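You operate a simulated robot arm through the tools that you are given. There is no shell and no other tool.

You are at the controls of a simulated robot arm. One attempt, no reset.

## Task
Put things in order on the top of the packing bench. At the end: the yellow padlock from the top of the packing bench stands where the jar (marked "JAM") stood; the white yoghurt pot from the top of the packing bench stands where the yellow padlock stood; the grey sensor from the top of the packing bench stands on top of the beige box (marked "NUTS"); the jar from the top of the packing bench stands where the grey sensor stood; whatever was shut is shut again. Leave all else as you found it, and nothing knocked over.

It is judged by the outcome, as a careful person would: the job done as asked, and still so three seconds after it is handed in. It fails if anything else is knocked over, pushed out of place, dropped, spilled or broken.

## Robot
A 6-joint arm with a two-finger gripper, fixed in place. Base frame: the origin is at the foot of the arm, x ahead of it, y to its left, z up; the work surface is at about z = 0. Units: cm, rad, N and s.
With the tool pointing down near the work surface it reaches from about 24 to 62 cm from the base axis. Its first joint turns from -1.152 to 1.152 rad. Payload 1.37 kg.
The tool frame sits at the grasp point between the pads (the TCP): z along the fingers, y along the line on which they close. The tips reach 2.2 cm beyond it. The gripper opens to 9.2 cm; its body begins 6.5 cm behind the TCP.
Orientation is that of the tool frame in the base frame, as a unit quaternion [x, y, z, w]. With the fingers straight down and closing along the base's y, the tool's x points along the base's -x, its y along +y and its z along -z.

## Interface
- The arm moves only by the tool jog_arm. Its arguments are lists of equal length, an entry for each row: "linear": the shift along the tool's x, y, z in cm, a list of three; "rot": the turn, a rotation vector about the tool's x, y, z in rad, a list of three. In form: {"linear": [[tx, ty, tz], ...], "rot": [[rx, ry, rz], ...]}. A call has 1 to 20 rows; each row shifts and turns the commanded pose from where the row before left it, along the tool's axes as they then stand. "fingers" is the closure in counts, from 0 (fully open) to 255 (shut), set as the call begins (left out, the last holds). Each row takes 0.2 s and may step no farther than 5 cm and 0.15 rad from the row before; otherwise, or with a gripper value out of range, the whole call is refused. Where a pose cannot be reached the arm comes as near as it can. A force on the tool above 40 N (or 10 N above the force at the start of the call, whichever is more), or a blocked arm, ends the call early, and 0.2 s more pass. The fingers move at their own pace (about 5.99 cm/s each) and stop on an object; they squeeze with about 26 N. The grip force told is the motor's: it shows also when the fingers shut on nothing. Time passes only in rows, and 0.2 s behind the last, so rows that do not move let the fingers close. It gives the time, the measured TCP pose, the force on the tool (base axes), the opening and the grip force at its end, in the units of the frame above (readings bear some noise), with the torque about the TCP (base axes, N m) and any sound that the robot's microphone picked up.
- Cameras (640 x 400 px; columns grow to the right, rows downward): "scene" is fixed at [5.79, -43.11, 58.04]; the picture's right is [0.73, -0.69, 0.00], its down [-0.43, -0.45, -0.79] and it looks along [0.54, 0.57, -0.62] (base axes); focal length 243 px, centre (320, 200). "wrist" rides on the gripper at [7.1, 1.9, -10.2] in the tool frame; the picture's right is [-0.26, 0.97, 0.00], its down [-0.75, -0.20, -0.62] and it looks along [-0.60, -0.16, 0.78] (tool axes); focal length 280 px, centre (320, 200). There is no depth. A picture from a camera that has moved, and an enlarged one, comes with that camera's place and axes in the base frame and with its lens. The place of the scene camera against the robot may be out by one fixed shift of up to 2.5 cm in any direction.
- grab_frame(camera): a new picture of that camera. No time passes.
- inspect(camera, box): a new picture of the part [left, top, right, bottom] of that camera's present view, enlarged. No time passes.
- hand_in(): hands the job in; it is judged then, once.

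Nothing tells you positions but the pictures and the camera data. Unless the task says otherwise, let go and move clear before handing in.

The tools are called after "Emit:" as a command line: name --argument value ..., lists and objects as JSON in quotes. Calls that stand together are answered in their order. jog_arm: Moves the arm, as the interface text tells. Its arguments: {"type":"object","properties":{"linear":{"type":"array","items":{"type":"array","items":{"type":"number"}}},"rot":{"type":"array","items":{"type":"array","items":{"type":"number"}}},"fingers":{"type":"number"}},"required":["linear","rot"]} The other tools are called the same way: grab_frame (camera) takes a picture; inspect (camera, box) takes an enlarged picture of a part of a camera's view; hand_in () hands the job in.

At the start:

```text
time: 0.0
tcp_pos: [45.79, -17.51, 35.28]
tcp_rot: [0.001, 1.0, -0.001, -0.001]
contact_force: [0.1, -0.1, -0.3]
wrist_torque: [0.0, -0.01, 0.0]
width: 9.22
grip_force: 0.1
```

scene: 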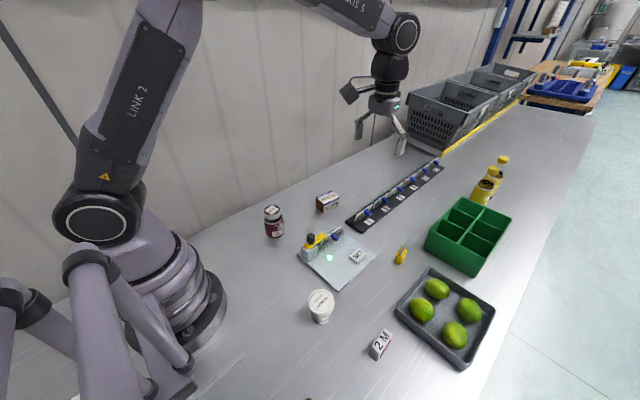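
wrist: 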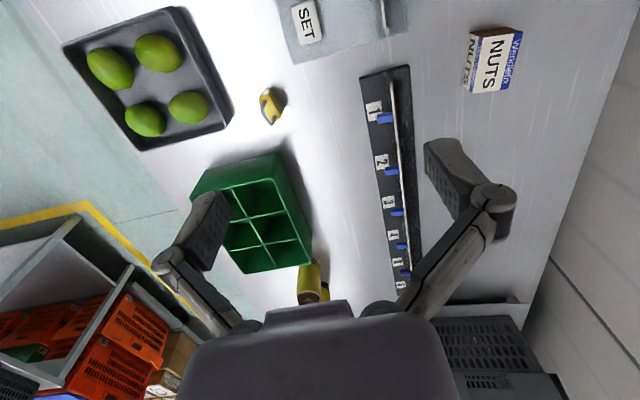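

I see a bench with a jar, a NUTS box, a plate with some device on it, a yoghurt pot, a yellow padlock, a tray of limes and more. I'll look closer before moving.

Emit:
inspect --camera "scene" --box '[240, 170, 400, 270]'

Emit:
inspect --camera "scene" --box '[280, 230, 440, 370]'

Emit:
inspect --camera "scene" --box '[340, 140, 520, 260]'

Emit:
inspect --camera "wrist" --box '[240, 0, 560, 200]'

```text
4.00 times, centred on (320, 220) of scene
camera zoom: at [5.79, -43.11, 58.04], right [0.73, -0.69, 0.0], down [-0.43, -0.45, -0.79], along [0.54, 0.57, -0.62], focal length 972 px, centre (320, 120)
```

zoom: 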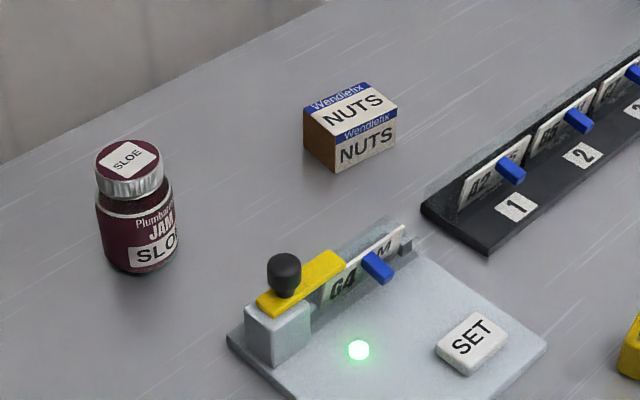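

```text
2.86 times, centred on (360, 300) of scene
camera zoom: at [5.79, -43.11, 58.04], right [0.73, -0.69, 0.0], down [-0.43, -0.45, -0.79], along [0.54, 0.57, -0.62], focal length 694 px, centre (206, -86)
```

zoom: 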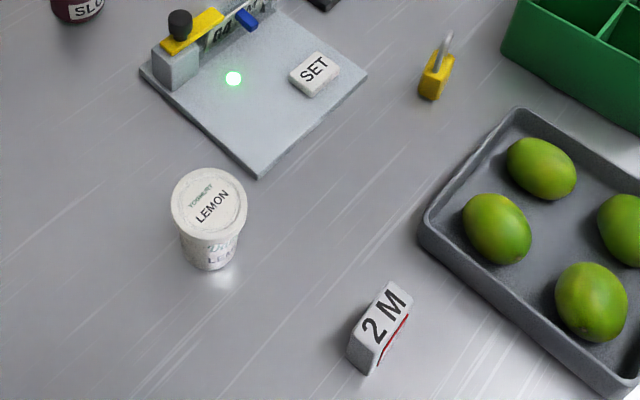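

```text
3.33 times, centred on (430, 200) of scene
camera zoom: at [5.79, -43.11, 58.04], right [0.73, -0.69, 0.0], down [-0.43, -0.45, -0.79], along [0.54, 0.57, -0.62], focal length 810 px, centre (-47, 200)
```

zoom: 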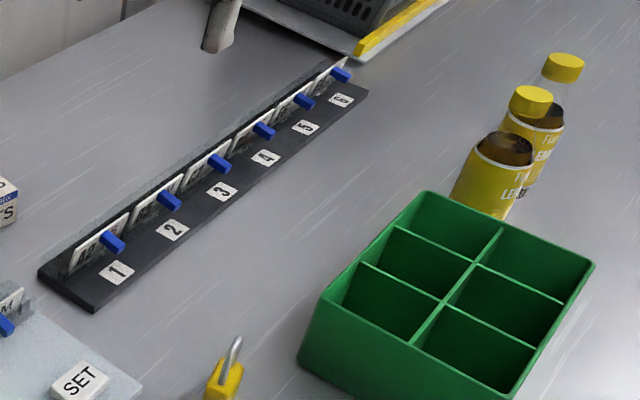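

```text
2.00 times, centred on (400, 100) of wrist
camera zoom: at [38.73, -15.43, 45.5], right [0.26, 0.97, 0.0], down [0.75, -0.2, 0.62], along [0.6, -0.16, -0.78], focal length 561 px, centre (160, 400)
```

zoom: 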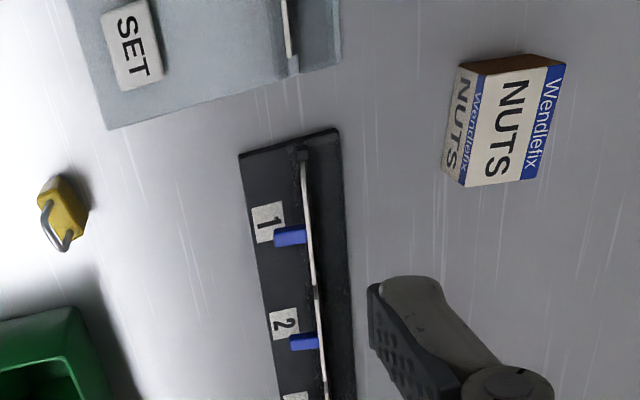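

The green-lit plate with SET looks like a fixture. The small "2 M" block near the front may be the grey sensor, so I'll zoom in on it, the pot and the padlock.

Emit:
inspect --camera "scene" --box '[350, 315, 414, 371]'

Emit:
inspect --camera "scene" --box '[380, 235, 428, 273]'

Emit:
inspect --camera "scene" --box '[290, 280, 354, 336]'

Emit:
inspect --camera "scene" --box '[290, 215, 390, 295]'

```text
7.14 times, centred on (382, 343) of scene
camera zoom: at [5.79, -43.11, 58.04], right [0.73, -0.69, 0.0], down [-0.43, -0.45, -0.79], along [0.54, 0.57, -0.62], focal length 1735 px, centre (-123, -821)
```

zoom: 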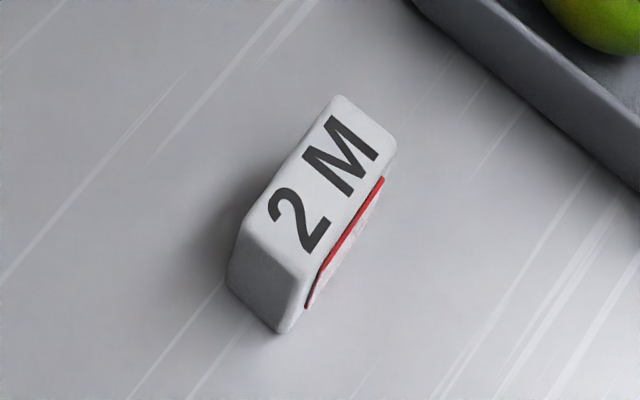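

```text
10.53 times, centred on (404, 254) of scene
camera zoom: at [5.79, -43.11, 58.04], right [0.73, -0.69, 0.0], down [-0.43, -0.45, -0.79], along [0.54, 0.57, -0.62], focal length 2557 px, centre (-564, -368)
```

zoom: 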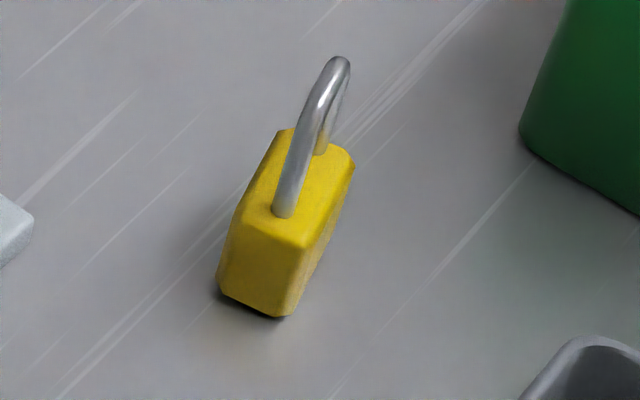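

```text
7.14 times, centred on (322, 308) of scene
camera zoom: at [5.79, -43.11, 58.04], right [0.73, -0.69, 0.0], down [-0.43, -0.45, -0.79], along [0.54, 0.57, -0.62], focal length 1735 px, centre (306, -571)
```

zoom: 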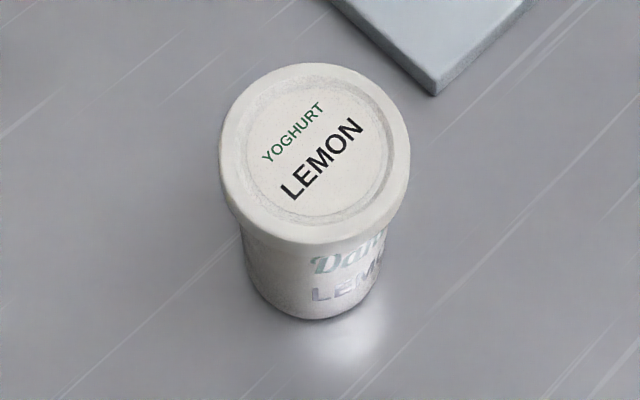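

```text
5.00 times, centred on (340, 255) of scene
camera zoom: at [5.79, -43.11, 58.04], right [0.73, -0.69, 0.0], down [-0.43, -0.45, -0.79], along [0.54, 0.57, -0.62], focal length 1214 px, centre (220, -75)
```

zoom: 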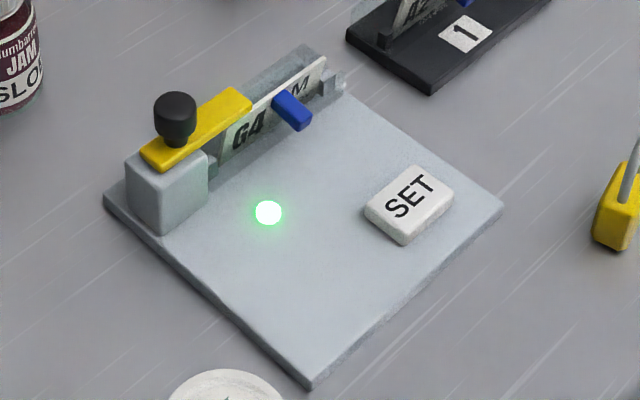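

The "2 M" light-grey block with a red stripe is the likeliest sensor. I'll retract the arm to survey the rest of the bench with the wrist camera and check that nothing else fits better.

Emit:
jog_arm --linear '[[3, 2.9, -0.5], [3, 2.9, -0.5], [3, 2.9, -0.5], [3, 2.9, -0.5], [3, 2.9, -0.5], [3, 2.9, -0.5]]' --rot '[[0, 0, 0], [0, 0, 0], [0, 0, 0], [0, 0, 0], [0, 0, 0], [0, 0, 0]]'

```text
time: 1.4
tcp_pos: [27.83, 0.06, 38.65]
tcp_rot: [0.0, 1.0, 0.0, 0.0]
contact_force: [-0.3, -0.4, 1.4]
wrist_torque: [-0.01, 0.02, 0.0]
width: 9.21
grip_force: 0.1
```

Emit:
grab_frame --camera "wrist"

Emit:
grab_frame --camera "scene"

```text
taken
camera wrist: at [20.7, 2.02, 48.69], right [0.26, 0.96, 0.0], down [0.75, -0.2, 0.62], along [0.6, -0.16, -0.78], focal length 280 px, centre (320, 200)
```

wrist: 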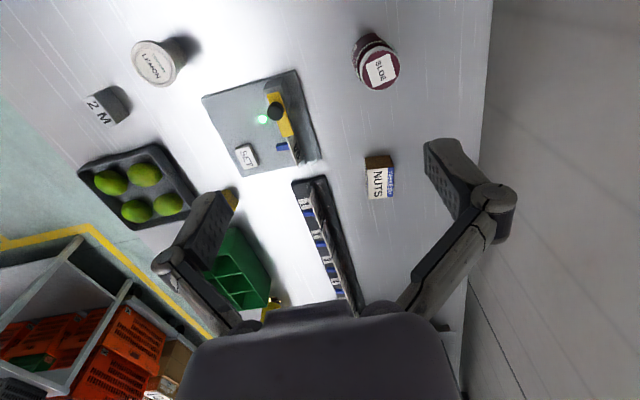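

```text
taken
```

scene: 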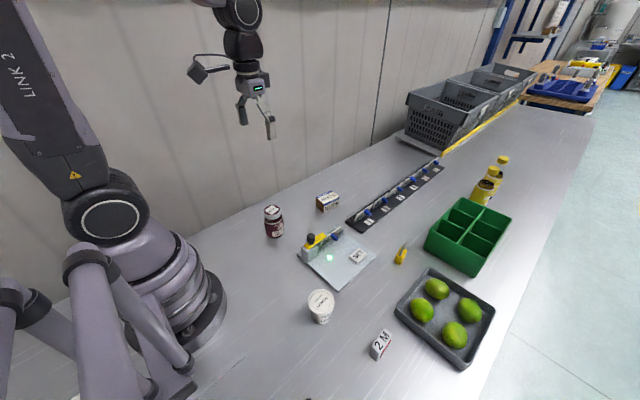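

Emit:
inspect --camera "wrist" --box '[60, 20, 220, 140]'

Emit:
inspect --camera "wrist" --box '[190, 60, 350, 180]'

Emit:
inspect --camera "wrist" --box '[320, 20, 480, 220]'

```text
3.33 times, centred on (140, 80) of wrist
camera zoom: at [20.7, 2.02, 48.69], right [0.26, 0.96, 0.0], down [0.75, -0.2, 0.62], along [0.6, -0.16, -0.78], focal length 935 px, centre (920, 600)
```

zoom: 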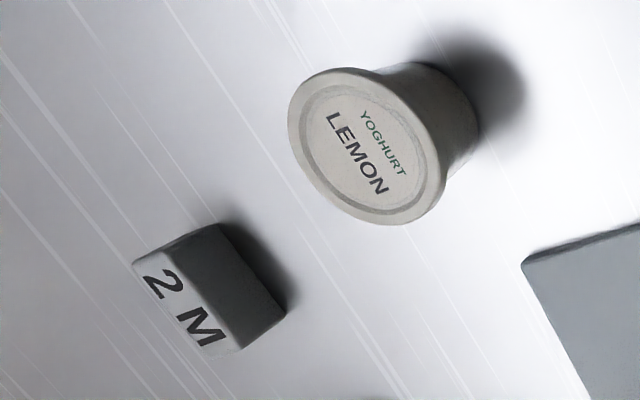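

```text
3.33 times, centred on (270, 120) of wrist
camera zoom: at [20.7, 2.02, 48.69], right [0.26, 0.96, 0.0], down [0.75, -0.2, 0.62], along [0.6, -0.16, -0.78], focal length 935 px, centre (487, 467)
```

zoom: 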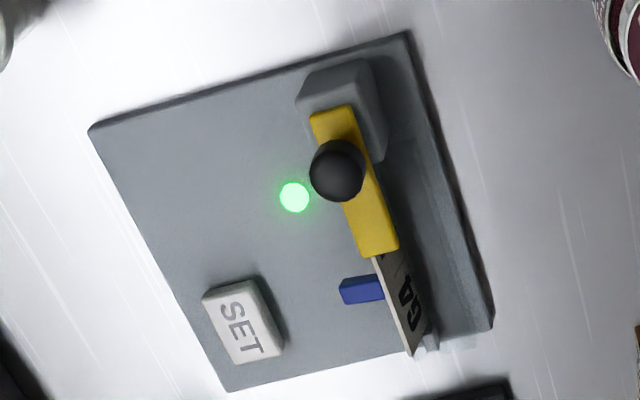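

```text
2.00 times, centred on (400, 120) of wrist
camera zoom: at [20.7, 2.02, 48.69], right [0.26, 0.96, 0.0], down [0.75, -0.2, 0.62], along [0.6, -0.16, -0.78], focal length 561 px, centre (160, 360)
```

zoom: 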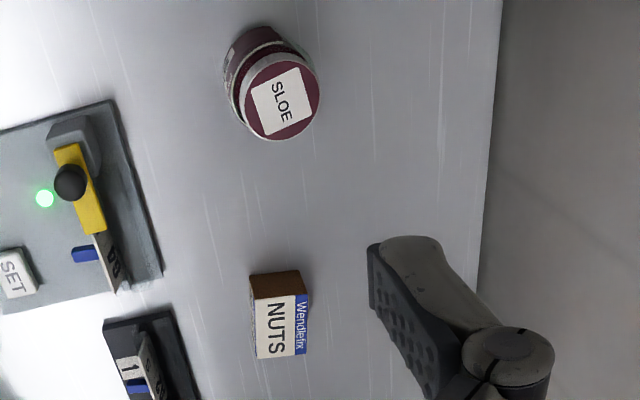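

The only item that fits "grey sensor" is the light-grey "2 M" block at about (28, -36.5), roughly 4.6 × 2 × 5 cm. I'll go and hover above it to localise it precisely.

Emit:
jog_arm --linear '[[-0.07, -4.06, 2.0], [-0.07, -4.06, 2.0], [-0.07, -4.06, 2.0], [-0.07, -4.06, 2.0], [-0.07, -4.06, 2.0], [-0.07, -4.06, 2.0], [-0.07, -4.06, 2.0], [-0.07, -4.06, 2.0], [-0.07, -4.06, 2.0]]' --rot '[[0, 0, 0], [0, 0, 0], [0, 0, 0], [0, 0, 0], [0, 0, 0], [0, 0, 0], [0, 0, 0], [0, 0, 0], [0, 0, 0]]'

Emit:
grab_frame --camera "wrist"

Emit:
grab_frame --camera "scene"

```text
time: 3.4
tcp_pos: [28.51, -36.32, 20.25]
tcp_rot: [0.0, 1.0, 0.0, 0.001]
contact_force: [0.3, 0.3, -0.7]
wrist_torque: [0.01, 0.01, -0.01]
width: 9.21
grip_force: 0.1
```

```text
taken
camera wrist: at [21.35, -34.34, 30.35], right [0.26, 0.97, 0.0], down [0.75, -0.2, 0.63], along [0.6, -0.16, -0.78], focal length 280 px, centre (320, 200)
```

wrist: 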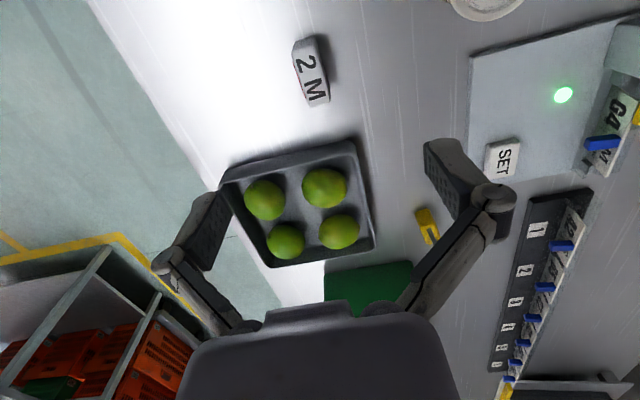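

```text
taken
```

scene: 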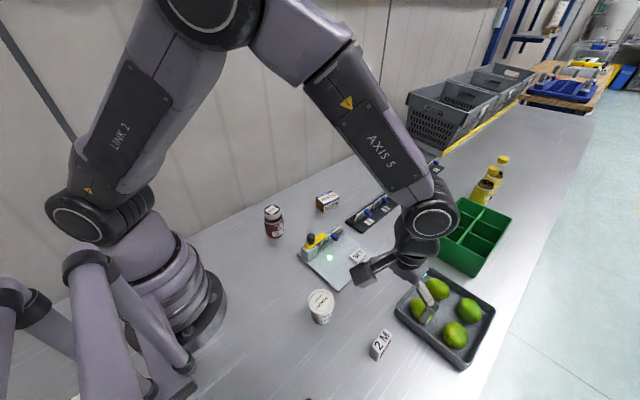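

Emit:
inspect --camera "wrist" --box '[260, 20, 360, 120]'

Emit:
inspect --camera "wrist" --box '[390, 180, 470, 260]'

```text
4.00 times, centred on (310, 70) of wrist
camera zoom: at [21.35, -34.34, 30.35], right [0.26, 0.97, 0.0], down [0.75, -0.2, 0.63], along [0.6, -0.16, -0.78], focal length 1122 px, centre (360, 720)
```

zoom: 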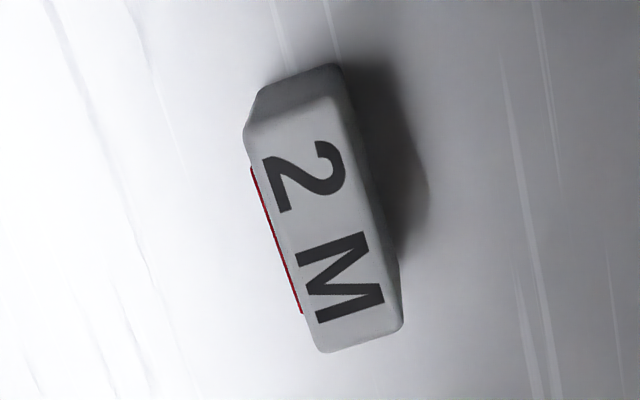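

```text
5.00 times, centred on (430, 220) of wrist
camera zoom: at [21.35, -34.34, 30.35], right [0.26, 0.97, 0.0], down [0.75, -0.2, 0.63], along [0.6, -0.16, -0.78], focal length 1402 px, centre (-230, 100)
```

zoom: 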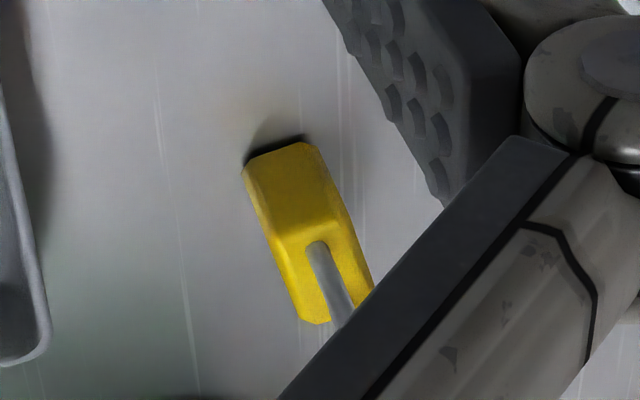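

The sensor's top face comes out centred near (27.7, -36.8), about 5 cm tall and with its long axis nearly along x. I'll come down part way and verify before gripping.

Emit:
jog_arm --linear '[[0.81, -0.48, 3.05], [0, 0, 3.5], [0, 0, 3.5], [0, 0, 2]]' --rot '[[0, 0, -0.07], [0, 0, 0], [0, 0, 0], [0, 0, 0]]'

Emit:
grab_frame --camera "wrist"

Emit:
inspect --camera "scene" --box '[320, 250, 460, 370]'

```text
time: 4.4
tcp_pos: [27.85, -37.0, 8.39]
tcp_rot: [-0.034, 0.999, 0.0, 0.0]
contact_force: [-0.2, -0.4, 0.0]
wrist_torque: [-0.03, 0.01, 0.0]
width: 9.2
grip_force: 0.0
```

```text
taken
camera wrist: at [20.58, -35.43, 18.58], right [0.19, 0.98, 0.0], down [0.77, -0.15, 0.62], along [0.61, -0.12, -0.78], focal length 280 px, centre (320, 200)
```

wrist: 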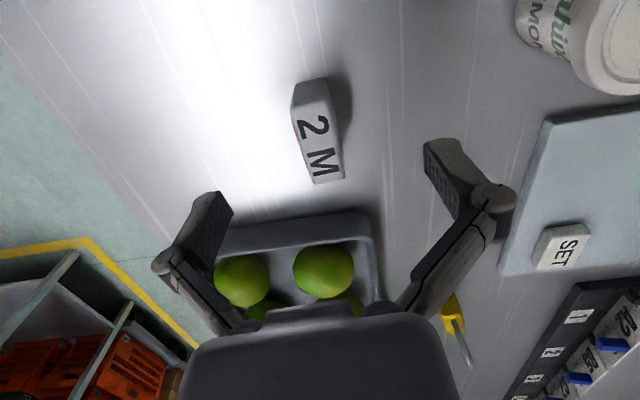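

```text
3.33 times, centred on (390, 310) of scene
camera zoom: at [5.79, -43.11, 58.04], right [0.73, -0.69, 0.0], down [-0.43, -0.45, -0.79], along [0.54, 0.57, -0.62], focal length 810 px, centre (87, -167)
```

zoom: 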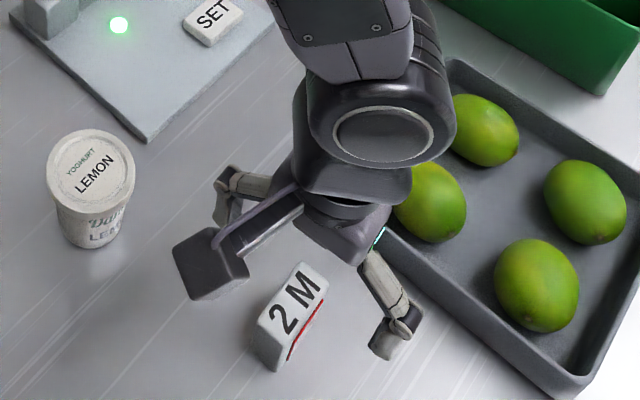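

Emit:
inspect --camera "wrist" --box '[270, 60, 370, 200]'

```text
2.86 times, centred on (320, 130) of wrist
camera zoom: at [20.58, -35.43, 18.58], right [0.19, 0.98, 0.0], down [0.77, -0.15, 0.62], along [0.61, -0.12, -0.78], focal length 801 px, centre (320, 400)
```

zoom: 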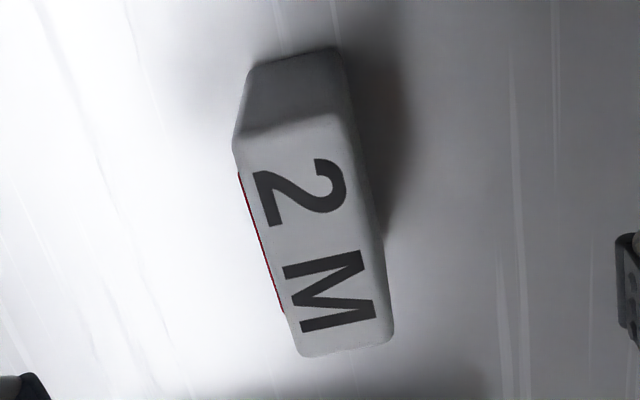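

Alignment looks good: the sensor centre is at (27.5, -36.8). I'll correct slightly, descend to z≈3.2 and close.

Emit:
jog_arm --linear '[[0.34, 0.19, 1.7], [0, 0, 1.75], [0, 0, 1.75], [0, 0, 0]]' --rot '[[0, 0, 0], [0, 0, 0], [0, 0, 0], [0, 0, 0]]'

Emit:
grab_frame --camera "wrist"

```text
time: 5.4
tcp_pos: [27.28, -36.84, 2.98]
tcp_rot: [-0.035, 0.999, 0.0, 0.001]
contact_force: [0.4, 0.3, 0.8]
wrist_torque: [-0.02, 0.02, 0.02]
width: 9.19
grip_force: 0.2
```

```text
taken
camera wrist: at [20.11, -35.37, 13.22], right [0.19, 0.98, 0.0], down [0.77, -0.15, 0.62], along [0.61, -0.12, -0.78], focal length 280 px, centre (320, 200)
```

wrist: 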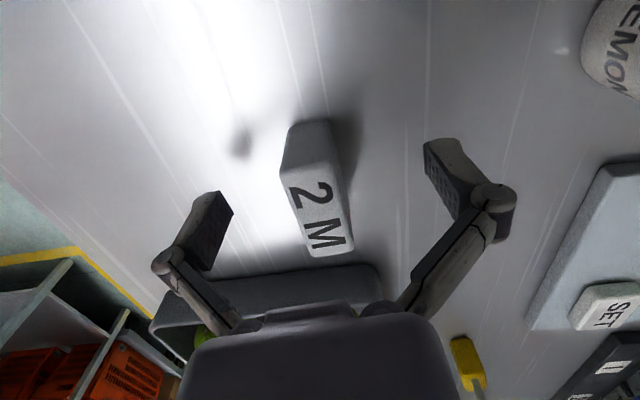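

Emit:
jog_arm --linear '[[0, 0, 0], [0, 0, 0], [0, 0, 0], [0, 0, 0], [0, 0, 0]]' --rot '[[0, 0, 0], [0, 0, 0], [0, 0, 0], [0, 0, 0], [0, 0, 0]]' --fingers 255

Emit:
grab_frame --camera "wrist"

```text
time: 6.6
tcp_pos: [27.31, -36.98, 3.05]
tcp_rot: [-0.035, 0.999, 0.001, 0.0]
contact_force: [-0.2, -0.5, 1.8]
wrist_torque: [0.01, 0.0, -0.05]
width: 2.1
grip_force: 25.7
```

```text
taken
camera wrist: at [20.12, -35.38, 13.26], right [0.19, 0.98, 0.0], down [0.77, -0.15, 0.63], along [0.61, -0.12, -0.78], focal length 280 px, centre (320, 200)
```

wrist: 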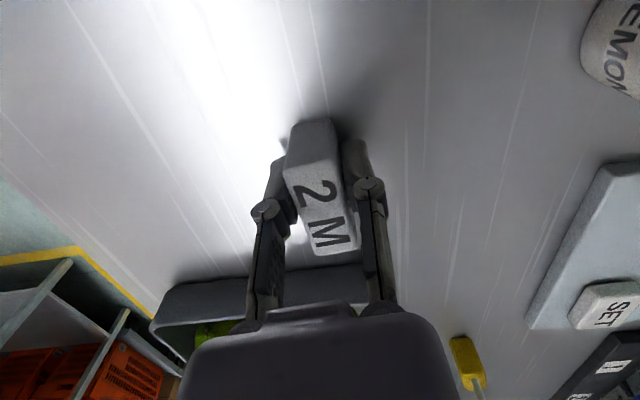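

The sensor is gripped (2.1 cm wide). Its old spot, centred on (27.5, -36.8), is noted for the jar. Next I lift and carry it over the NUTS box at about (53.7, 5.3).

Emit:
jog_arm --linear '[[0, 0, -2], [0, 0, -4], [0, 0, -4], [0, 0, -4], [0, 0, -3], [-2.005, 4.066, 0], [-2.005, 4.066, 0], [-2.005, 4.066, 0], [-2.005, 4.066, 0], [-2.005, 4.066, 0], [-2.005, 4.066, 0], [-2.005, 4.066, 0], [-2.005, 4.066, 0], [-2.005, 4.066, 0], [-2.005, 4.066, 0], [-2.005, 4.066, 0]]' --rot '[[0, 0, 0], [0, 0, 0], [0, 0, 0], [0, 0, 0.085], [0, 0, 0.085], [0, 0, 0], [0, 0, 0], [0, 0, 0], [0, 0, 0], [0, 0, 0], [0, 0, 0], [0, 0, 0], [0, 0, 0], [0, 0, 0], [0, 0, 0], [0, 0, 0]]'

Emit:
grab_frame --camera "wrist"

Emit:
grab_frame --camera "scene"

```text
time: 10.0
tcp_pos: [53.8, 5.66, 20.02]
tcp_rot: [0.049, 0.999, 0.0, 0.0]
contact_force: [-0.4, 0.4, -0.2]
wrist_torque: [-0.01, 0.01, 0.0]
width: 2.11
grip_force: 26.0
```

```text
taken
camera wrist: at [46.98, 8.35, 30.29], right [0.36, 0.93, 0.0], down [0.73, -0.28, 0.62], along [0.58, -0.22, -0.78], focal length 280 px, centre (320, 200)
```

wrist: 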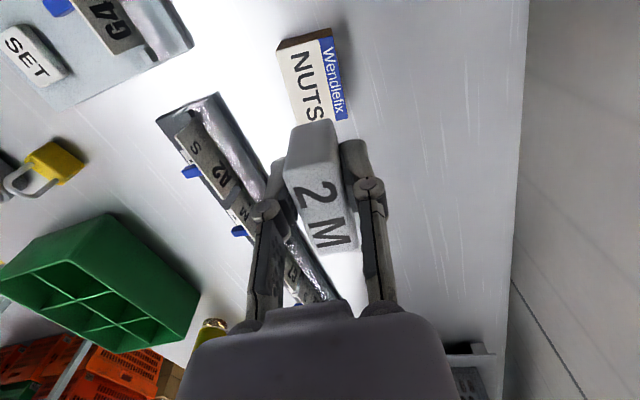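

```text
taken
```

scene: 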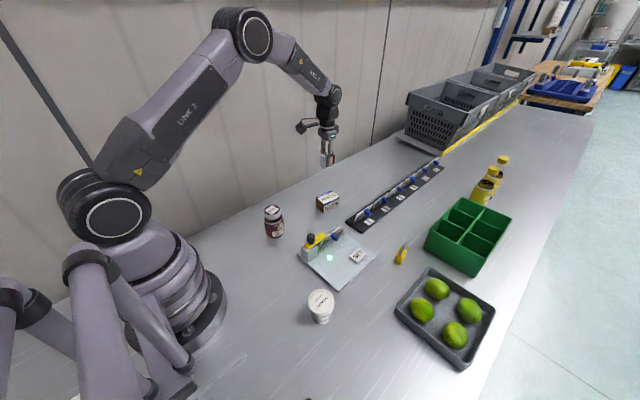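

Emit:
inspect --camera "wrist" --box '[250, 10, 390, 130]'

Emit:
inspect --camera "scene" --box '[300, 140, 370, 230]'

```text
3.33 times, centred on (320, 70) of wrist
camera zoom: at [46.98, 8.35, 30.29], right [0.36, 0.93, 0.0], down [0.73, -0.28, 0.62], along [0.58, -0.22, -0.78], focal length 935 px, centre (320, 633)
```

zoom: 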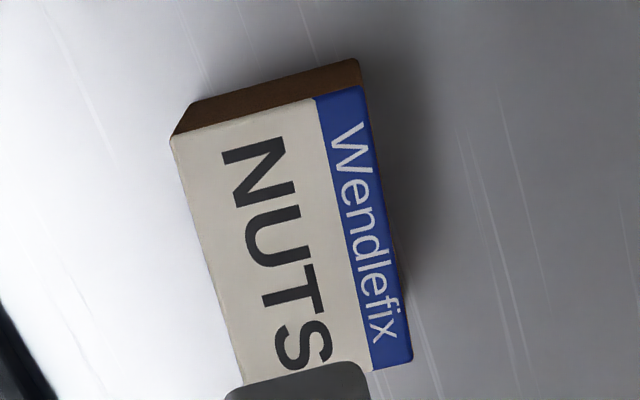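

```text
4.44 times, centred on (335, 185) of scene
camera zoom: at [5.78, -43.11, 58.04], right [0.73, -0.69, 0.0], down [-0.43, -0.45, -0.79], along [0.54, 0.57, -0.62], focal length 1080 px, centre (253, 267)
```

zoom: 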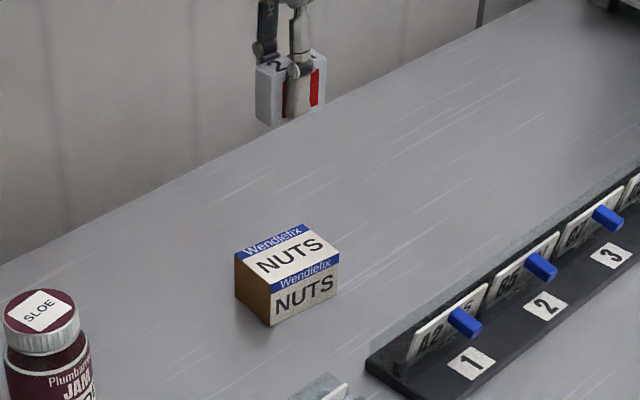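

The NUTS box top is about 6.7 × 4.9 cm, centred near (53.8, 5.2), yawed about -8° and about 4.5 cm high. I'll line up and lower the sensor to just above it.

Emit:
jog_arm --linear '[[0.174, -0.48, 0], [0, 0, 4], [0, 0, 4], [0, 0, 2.5], [0, 0, 0]]' --rot '[[0, 0, 0.04], [0, 0, 0], [0, 0, 0], [0, 0, 0], [0, 0, 0]]'

Emit:
grab_frame --camera "wrist"

Emit:
inspect --camera "scene" --box '[290, 150, 370, 230]'

```text
time: 11.2
tcp_pos: [53.44, 5.08, 9.27]
tcp_rot: [0.07, 0.998, 0.001, 0.001]
contact_force: [0.2, -0.3, -0.7]
wrist_torque: [0.03, 0.01, -0.01]
width: 2.11
grip_force: 26.4
```

```text
taken
camera wrist: at [46.84, 8.01, 19.51], right [0.39, 0.92, 0.0], down [0.72, -0.31, 0.63], along [0.57, -0.25, -0.78], focal length 280 px, centre (320, 200)
```

wrist: 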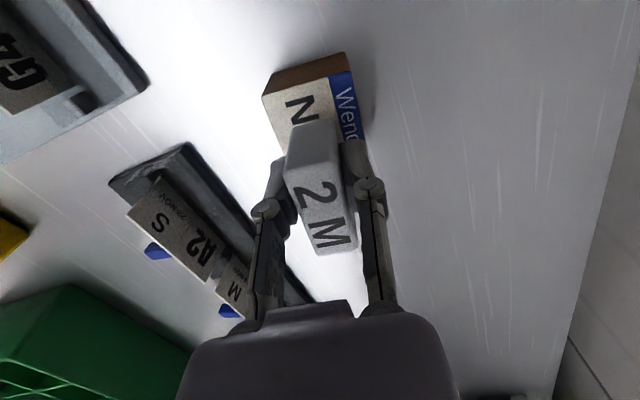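

```text
5.00 times, centred on (330, 190) of scene
camera zoom: at [5.79, -43.11, 58.04], right [0.73, -0.69, 0.0], down [-0.43, -0.45, -0.79], along [0.54, 0.57, -0.62], focal length 1214 px, centre (270, 250)
```

zoom: 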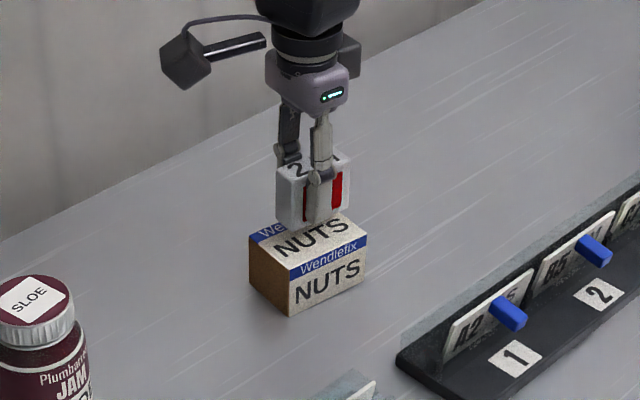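

Emit:
jog_arm --linear '[[0, 0, 0.7], [0, 0, 0.5], [0, 0, 0]]' --rot '[[0, 0, 0], [0, 0, 0], [0, 0, 0]]'

Emit:
inspect --camera "scene" --box '[310, 170, 350, 220]'

```text
time: 12.0
tcp_pos: [53.43, 4.99, 8.31]
tcp_rot: [0.07, 0.998, 0.0, 0.0]
contact_force: [0.0, 0.4, -0.6]
wrist_torque: [0.0, 0.0, 0.0]
width: 2.12
grip_force: 25.8
```

```text
8.00 times, centred on (330, 195) of scene
camera zoom: at [5.79, -43.11, 58.04], right [0.73, -0.69, 0.0], down [-0.43, -0.45, -0.79], along [0.54, 0.57, -0.62], focal length 1943 px, centre (240, 240)
```

zoom: 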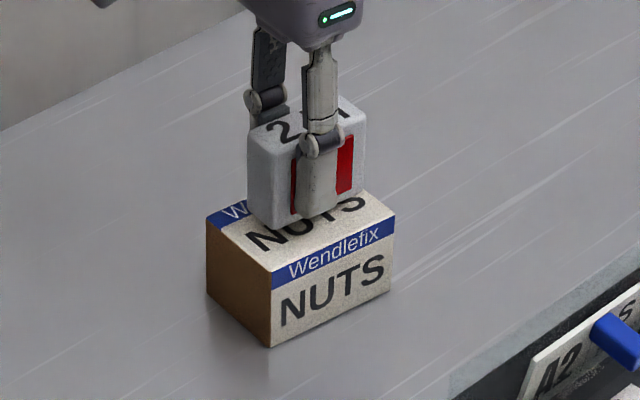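

Emit:
jog_arm --linear '[[0, 0, 0.25], [0, 0, 0.2], [0, 0, 0]]' --rot '[[0, 0, 0], [0, 0, 0], [0, 0, 0]]'

Emit:
inspect --camera "scene" --box '[310, 170, 350, 220]'

```text
time: 12.8
tcp_pos: [53.29, 5.2, 7.86]
tcp_rot: [0.07, 0.998, 0.0, -0.001]
contact_force: [-0.1, -0.9, -0.5]
wrist_torque: [0.0, 0.03, -0.02]
width: 2.11
grip_force: 26.0
```

```text
8.00 times, centred on (330, 195) of scene
camera zoom: at [5.79, -43.11, 58.04], right [0.73, -0.69, 0.0], down [-0.43, -0.45, -0.79], along [0.54, 0.57, -0.62], focal length 1943 px, centre (240, 240)
```

zoom: 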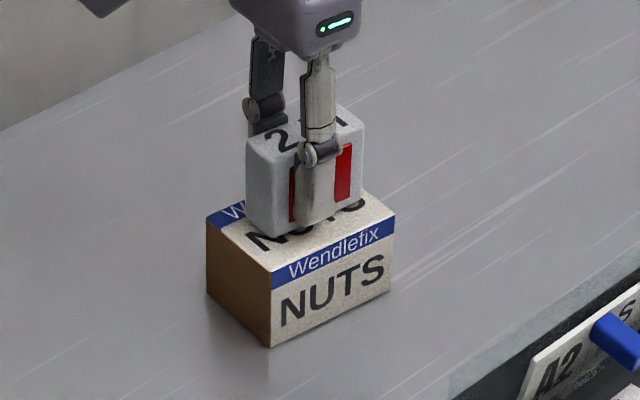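

Emit:
jog_arm --linear '[[0, 0, 0.15], [0, 0, 0]]' --rot '[[0, 0, 0], [0, 0, 0]]'

```text
time: 13.4
tcp_pos: [53.43, 5.03, 7.74]
tcp_rot: [0.068, 0.998, 0.0, 0.001]
contact_force: [-0.5, -0.8, 0.0]
wrist_torque: [-0.01, 0.02, -0.01]
width: 2.15
grip_force: 26.4
```

Emit:
jog_arm --linear '[[0, 0, 0.15], [0, 0, 0]]' --rot '[[0, 0, 0], [0, 0, 0]]'

Emit:
inspect --camera "scene" --box '[310, 170, 350, 220]'

```text
time: 14.0
tcp_pos: [53.46, 5.07, 7.7]
tcp_rot: [0.07, 0.998, 0.0, 0.0]
contact_force: [-4.5, 1.0, 14.3]
wrist_torque: [0.01, 0.14, 0.02]
width: 2.07
grip_force: 26.2
```

```text
8.00 times, centred on (330, 195) of scene
camera zoom: at [5.78, -43.11, 58.04], right [0.73, -0.69, 0.0], down [-0.42, -0.45, -0.79], along [0.54, 0.57, -0.62], focal length 1943 px, centre (240, 240)
```

zoom: 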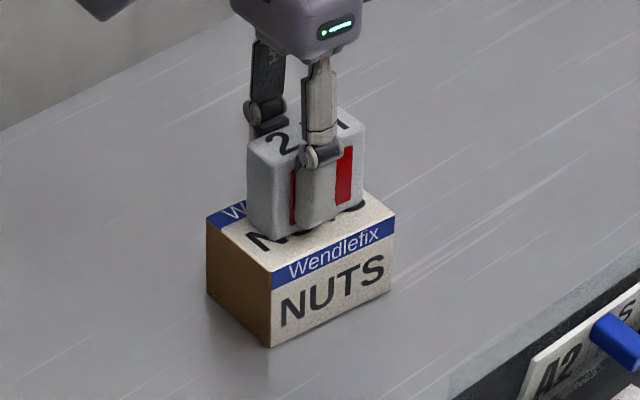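

The sensor is in contact with the box top (14 N), centred and upright. I'll ease off, open the fingers and rise straight up.

Emit:
jog_arm --linear '[[0, 0, -0.1], [0, 0, 0]]' --rot '[[0, 0, 0], [0, 0, 0]]'

Emit:
jog_arm --linear '[[0, 0, 0], [0, 0, 0], [0, 0, 0]]' --rot '[[0, 0, 0], [0, 0, 0], [0, 0, 0]]' --fingers 120

Emit:
inspect --camera "scene" --box '[310, 170, 350, 220]'

Emit:
grab_frame --camera "wrist"

```text
time: 14.6
tcp_pos: [53.43, 4.94, 7.77]
tcp_rot: [0.07, 0.998, 0.001, 0.001]
contact_force: [1.1, 0.3, 4.4]
wrist_torque: [-0.01, -0.1, -0.02]
width: 2.13
grip_force: 25.8
```

```text
time: 15.4
tcp_pos: [53.29, 5.07, 7.5]
tcp_rot: [0.069, 0.998, 0.0, 0.0]
contact_force: [0.9, 0.1, -0.6]
wrist_torque: [0.0, 0.02, 0.04]
width: 4.86
grip_force: 0.0
```

```text
8.00 times, centred on (330, 195) of scene
camera zoom: at [5.79, -43.11, 58.04], right [0.73, -0.69, 0.0], down [-0.43, -0.45, -0.79], along [0.54, 0.57, -0.62], focal length 1943 px, centre (240, 240)
```

zoom: 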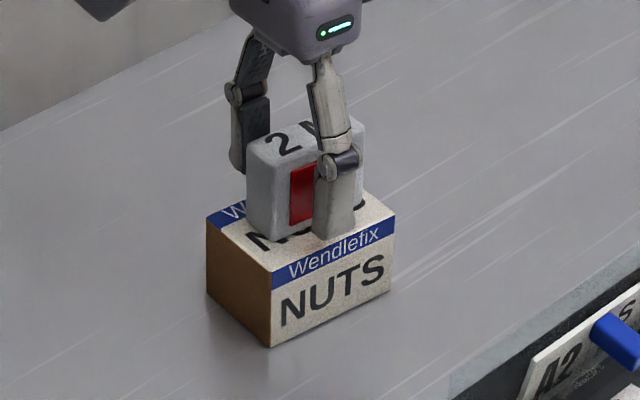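

```text
taken
camera wrist: at [46.69, 8.03, 17.87], right [0.39, 0.92, 0.0], down [0.72, -0.31, 0.62], along [0.57, -0.25, -0.78], focal length 280 px, centre (320, 200)
```

wrist: 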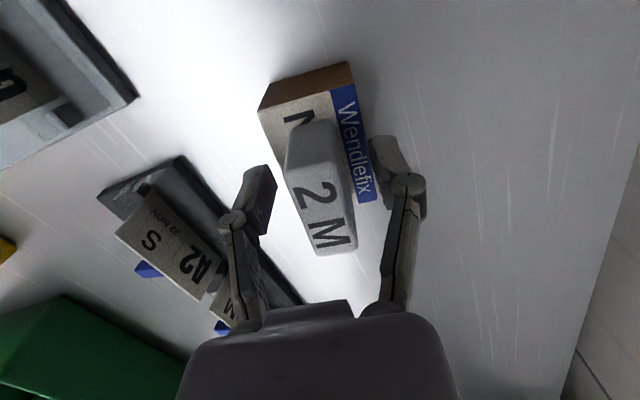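

The sensor stands on the NUTS box. I'll rise clear and move over to the jar at about (31.7, 7.2).

Emit:
jog_arm --linear '[[0, 0, -0.5], [0, 0, -2], [0, 0, -4], [0, 0, -4], [0, 0, -4], [4.28, 0.42, -0.4], [4.28, 0.42, -0.4], [4.28, 0.42, -0.4], [4.28, 0.42, -0.4], [4.28, 0.42, -0.4], [0, 0, 0]]' --rot '[[0, 0, 0], [0, 0, 0], [0, 0, 0], [0, 0, 0], [0, 0, -0.14], [0, 0, 0], [0, 0, 0], [0, 0, 0], [0, 0, 0], [0, 0, 0], [0, 0, 0]]'

Emit:
jog_arm --linear '[[0, 0, 0], [0, 0, 0], [0, 0, 0]]' --rot '[[0, 0, 0], [0, 0, 0], [0, 0, 0]]' --fingers 0

Emit:
grab_frame --camera "wrist"

Emit:
grab_frame --camera "scene"

```text
time: 17.8
tcp_pos: [32.06, 7.12, 24.36]
tcp_rot: [0.0, 1.0, 0.001, 0.001]
contact_force: [-0.3, -0.3, 0.1]
wrist_torque: [0.0, 0.01, 0.0]
width: 4.88
grip_force: 0.0
```

```text
time: 18.6
tcp_pos: [31.99, 7.05, 24.35]
tcp_rot: [0.0, 1.0, 0.0, 0.0]
contact_force: [-0.8, 0.9, 0.4]
wrist_torque: [0.04, -0.03, 0.01]
width: 9.18
grip_force: 0.2
```

```text
taken
camera wrist: at [25.03, 9.1, 34.56], right [0.26, 0.97, 0.0], down [0.75, -0.2, 0.62], along [0.6, -0.16, -0.78], focal length 280 px, centre (320, 200)
```

wrist: 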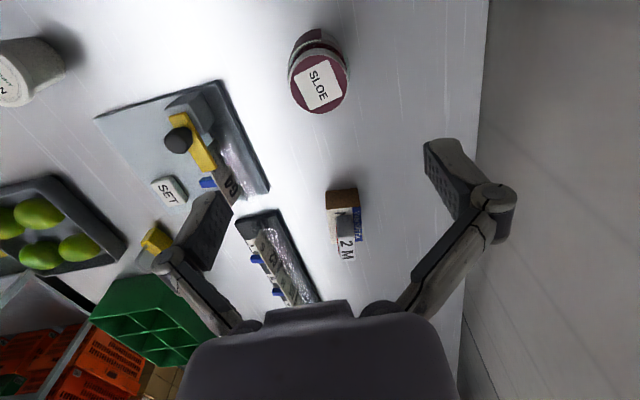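

```text
taken
```

scene: 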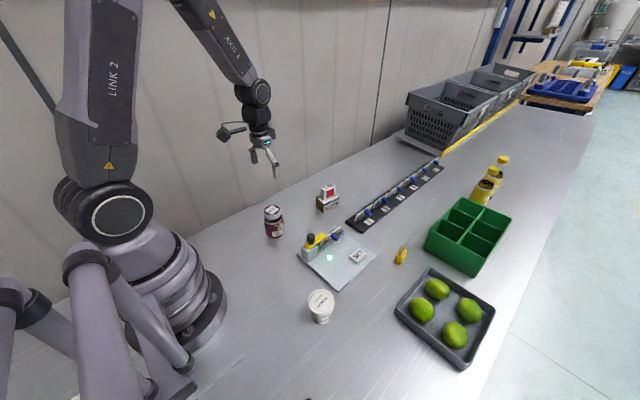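

Emit:
inspect --camera "wrist" --box '[260, 20, 380, 120]'

Emit:
inspect --camera "scene" --box '[250, 195, 300, 245]'

Emit:
inspect --camera "wrist" --box '[300, 170, 400, 270]'

```text
4.00 times, centred on (320, 70) of wrist
camera zoom: at [25.03, 9.1, 34.56], right [0.26, 0.97, 0.0], down [0.75, -0.2, 0.62], along [0.6, -0.16, -0.78], focal length 1122 px, centre (320, 720)
```

zoom: 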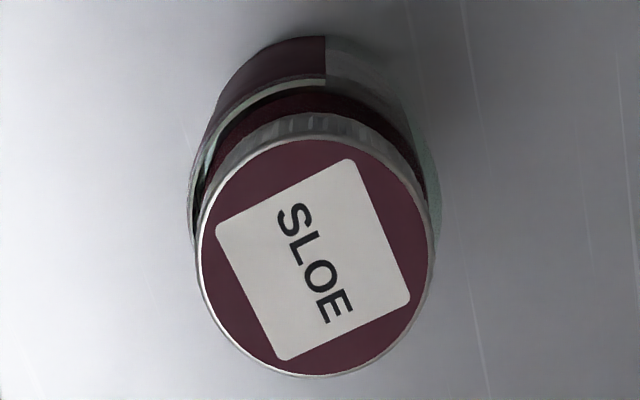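

```text
8.00 times, centred on (275, 220) of scene
camera zoom: at [5.79, -43.11, 58.04], right [0.73, -0.69, 0.0], down [-0.43, -0.45, -0.79], along [0.54, 0.57, -0.62], focal length 1943 px, centre (680, 40)
```

zoom: 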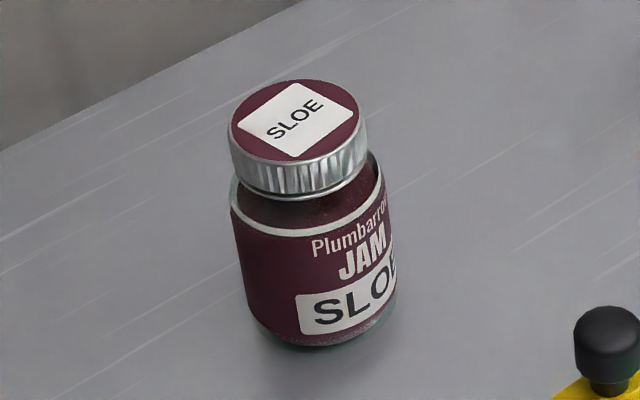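

```text
4.00 times, centred on (350, 220) of wrist
camera zoom: at [25.03, 9.1, 34.56], right [0.26, 0.97, 0.0], down [0.75, -0.2, 0.62], along [0.6, -0.16, -0.78], focal length 1122 px, centre (200, 120)
```

zoom: 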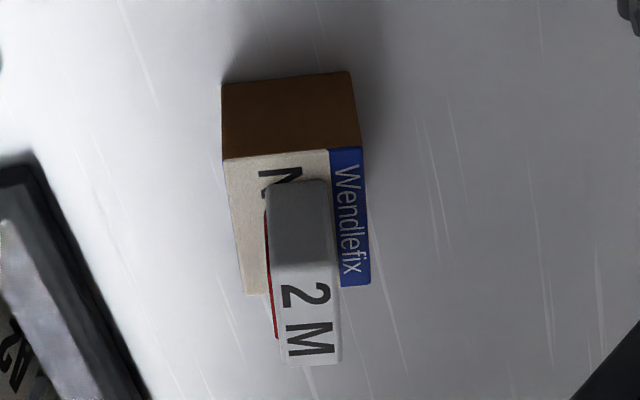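

The jar is about 9.3 cm tall with a body about 6.4 cm wide, centred near (32.0, 7.15), almost directly below the tool. I'll descend part way and check the centring.

Emit:
jog_arm --linear '[[0, 0.05, 4], [0, 0, 4], [0, 0, 3], [0, 0, 0]]' --rot '[[0, 0, 0], [0, 0, 0], [0, 0, 0], [0, 0, 0]]'

Emit:
grab_frame --camera "wrist"

Emit:
inspect --camera "scene" --box '[220, 140, 330, 250]'

```text
time: 19.6
tcp_pos: [32.01, 7.15, 13.16]
tcp_rot: [0.0, 1.0, 0.0, 0.0]
contact_force: [-0.2, -0.5, -0.6]
wrist_torque: [-0.02, -0.01, -0.01]
width: 9.21
grip_force: 0.1
```

```text
taken
camera wrist: at [24.97, 9.11, 23.34], right [0.26, 0.97, 0.0], down [0.75, -0.2, 0.62], along [0.6, -0.16, -0.78], focal length 280 px, centre (320, 200)
```

wrist: 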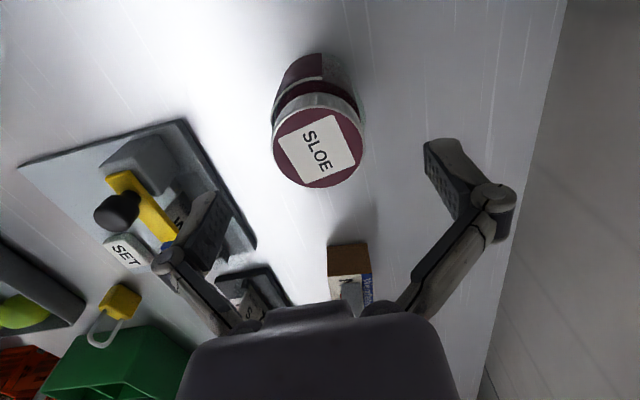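

```text
3.64 times, centred on (275, 195) of scene
camera zoom: at [5.79, -43.11, 58.04], right [0.73, -0.69, 0.0], down [-0.43, -0.45, -0.79], along [0.54, 0.57, -0.62], focal length 883 px, centre (484, 218)
```

zoom: 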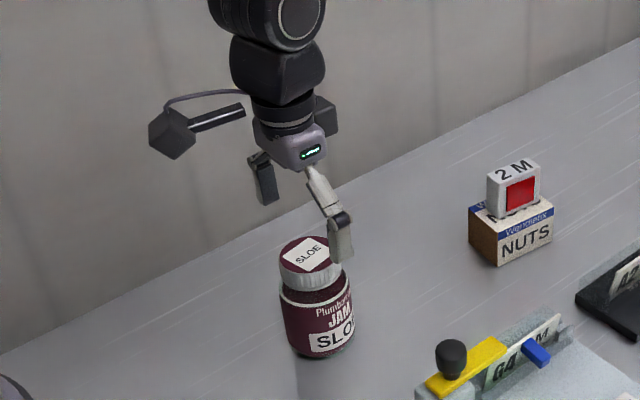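

Emit:
jog_arm --linear '[[0, 0, 2], [0, 0, 2], [0, 0, 2], [0, 0, 2], [0, 0, 0]]' --rot '[[0, 0, 0], [0, 0, 0], [0, 0, 0], [0, 0, 0], [0, 0, 0]]'

Emit:
grab_frame --camera "wrist"

Emit:
inspect --camera "scene" --box '[220, 160, 330, 260]'

```text
time: 20.8
tcp_pos: [31.87, 7.23, 5.3]
tcp_rot: [0.0, 1.0, 0.001, 0.0]
contact_force: [-0.1, -0.9, 0.6]
wrist_torque: [-0.04, 0.02, 0.04]
width: 9.22
grip_force: 0.1
```

```text
taken
camera wrist: at [24.86, 9.22, 15.41], right [0.26, 0.97, 0.0], down [0.75, -0.2, 0.63], along [0.6, -0.16, -0.78], focal length 280 px, centre (320, 200)
```

wrist: 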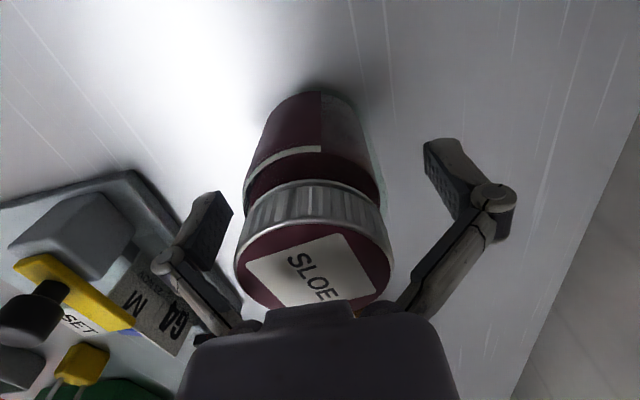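

```text
4.00 times, centred on (275, 210) of scene
camera zoom: at [5.79, -43.11, 58.04], right [0.73, -0.69, 0.0], down [-0.43, -0.45, -0.79], along [0.54, 0.57, -0.62], focal length 972 px, centre (500, 160)
```

zoom: 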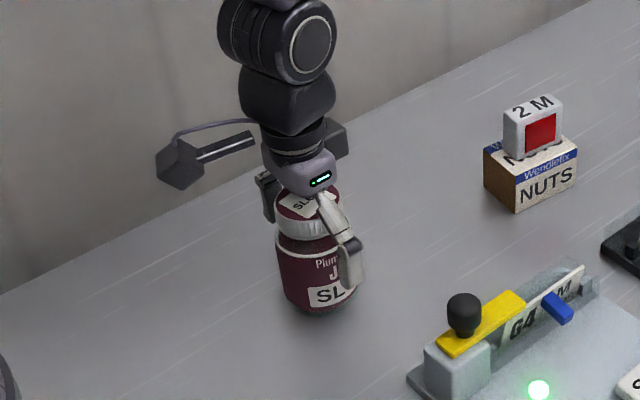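

Emit:
jog_arm --linear '[[0, 0, 0], [0, 0, 0], [0, 0, 0], [0, 0, 0]]' --rot '[[0, 0, 0], [0, 0, 0], [0, 0, 0], [0, 0, 0]]' --fingers 255

Emit:
grab_frame --camera "wrist"

Emit:
inspect --camera "scene" --box '[220, 160, 330, 260]'

```text
time: 21.8
tcp_pos: [31.9, 7.29, 5.4]
tcp_rot: [0.0, 1.0, 0.0, 0.0]
contact_force: [-1.3, -2.3, 17.6]
wrist_torque: [0.0, 0.0, 0.01]
width: 6.51
grip_force: 26.0
```

```text
taken
camera wrist: at [24.87, 9.21, 15.47], right [0.26, 0.96, 0.0], down [0.75, -0.2, 0.63], along [0.6, -0.16, -0.78], focal length 280 px, centre (320, 200)
```

wrist: 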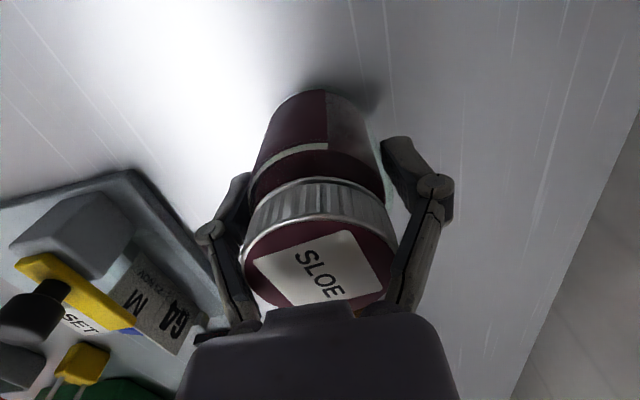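

```text
4.00 times, centred on (275, 210) of scene
camera zoom: at [5.78, -43.11, 58.04], right [0.73, -0.69, 0.0], down [-0.42, -0.45, -0.79], along [0.54, 0.57, -0.62], focal length 972 px, centre (500, 160)
```

zoom: 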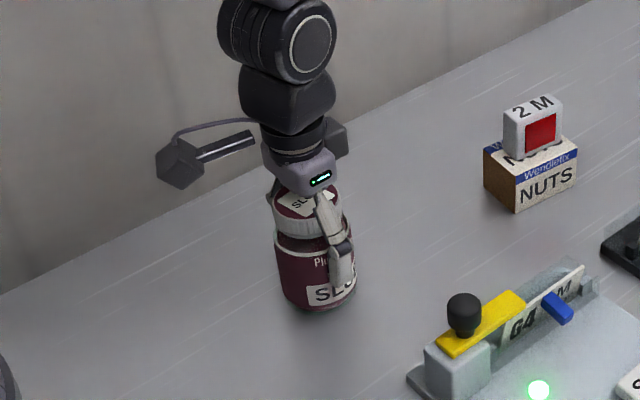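

The jar is gripped (6.5 cm wide). I'll lift gently and check the hold.

Emit:
jog_arm --linear '[[0, 0, -0.5], [0, 0, -1], [0, 0, -1.5], [0, 0, 0]]' --rot '[[0, 0, 0], [0, 0, 0], [0, 0, 0], [0, 0, 0]]'

Emit:
inspect --camera "scene" --box '[220, 160, 330, 260]'

```text
time: 22.8
tcp_pos: [31.89, 7.29, 8.14]
tcp_rot: [0.0, 1.0, 0.0, 0.001]
contact_force: [1.1, -0.3, -3.1]
wrist_torque: [0.0, 0.01, -0.01]
width: 5.94
grip_force: 25.5
```

```text
4.00 times, centred on (275, 210) of scene
camera zoom: at [5.79, -43.11, 58.04], right [0.73, -0.69, 0.0], down [-0.43, -0.45, -0.79], along [0.54, 0.57, -0.62], focal length 972 px, centre (500, 160)
```

zoom: 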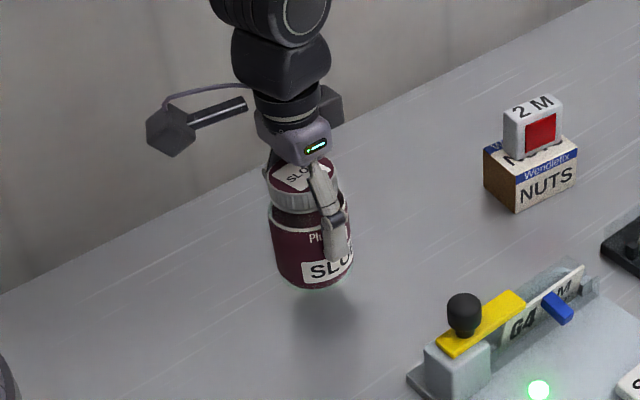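

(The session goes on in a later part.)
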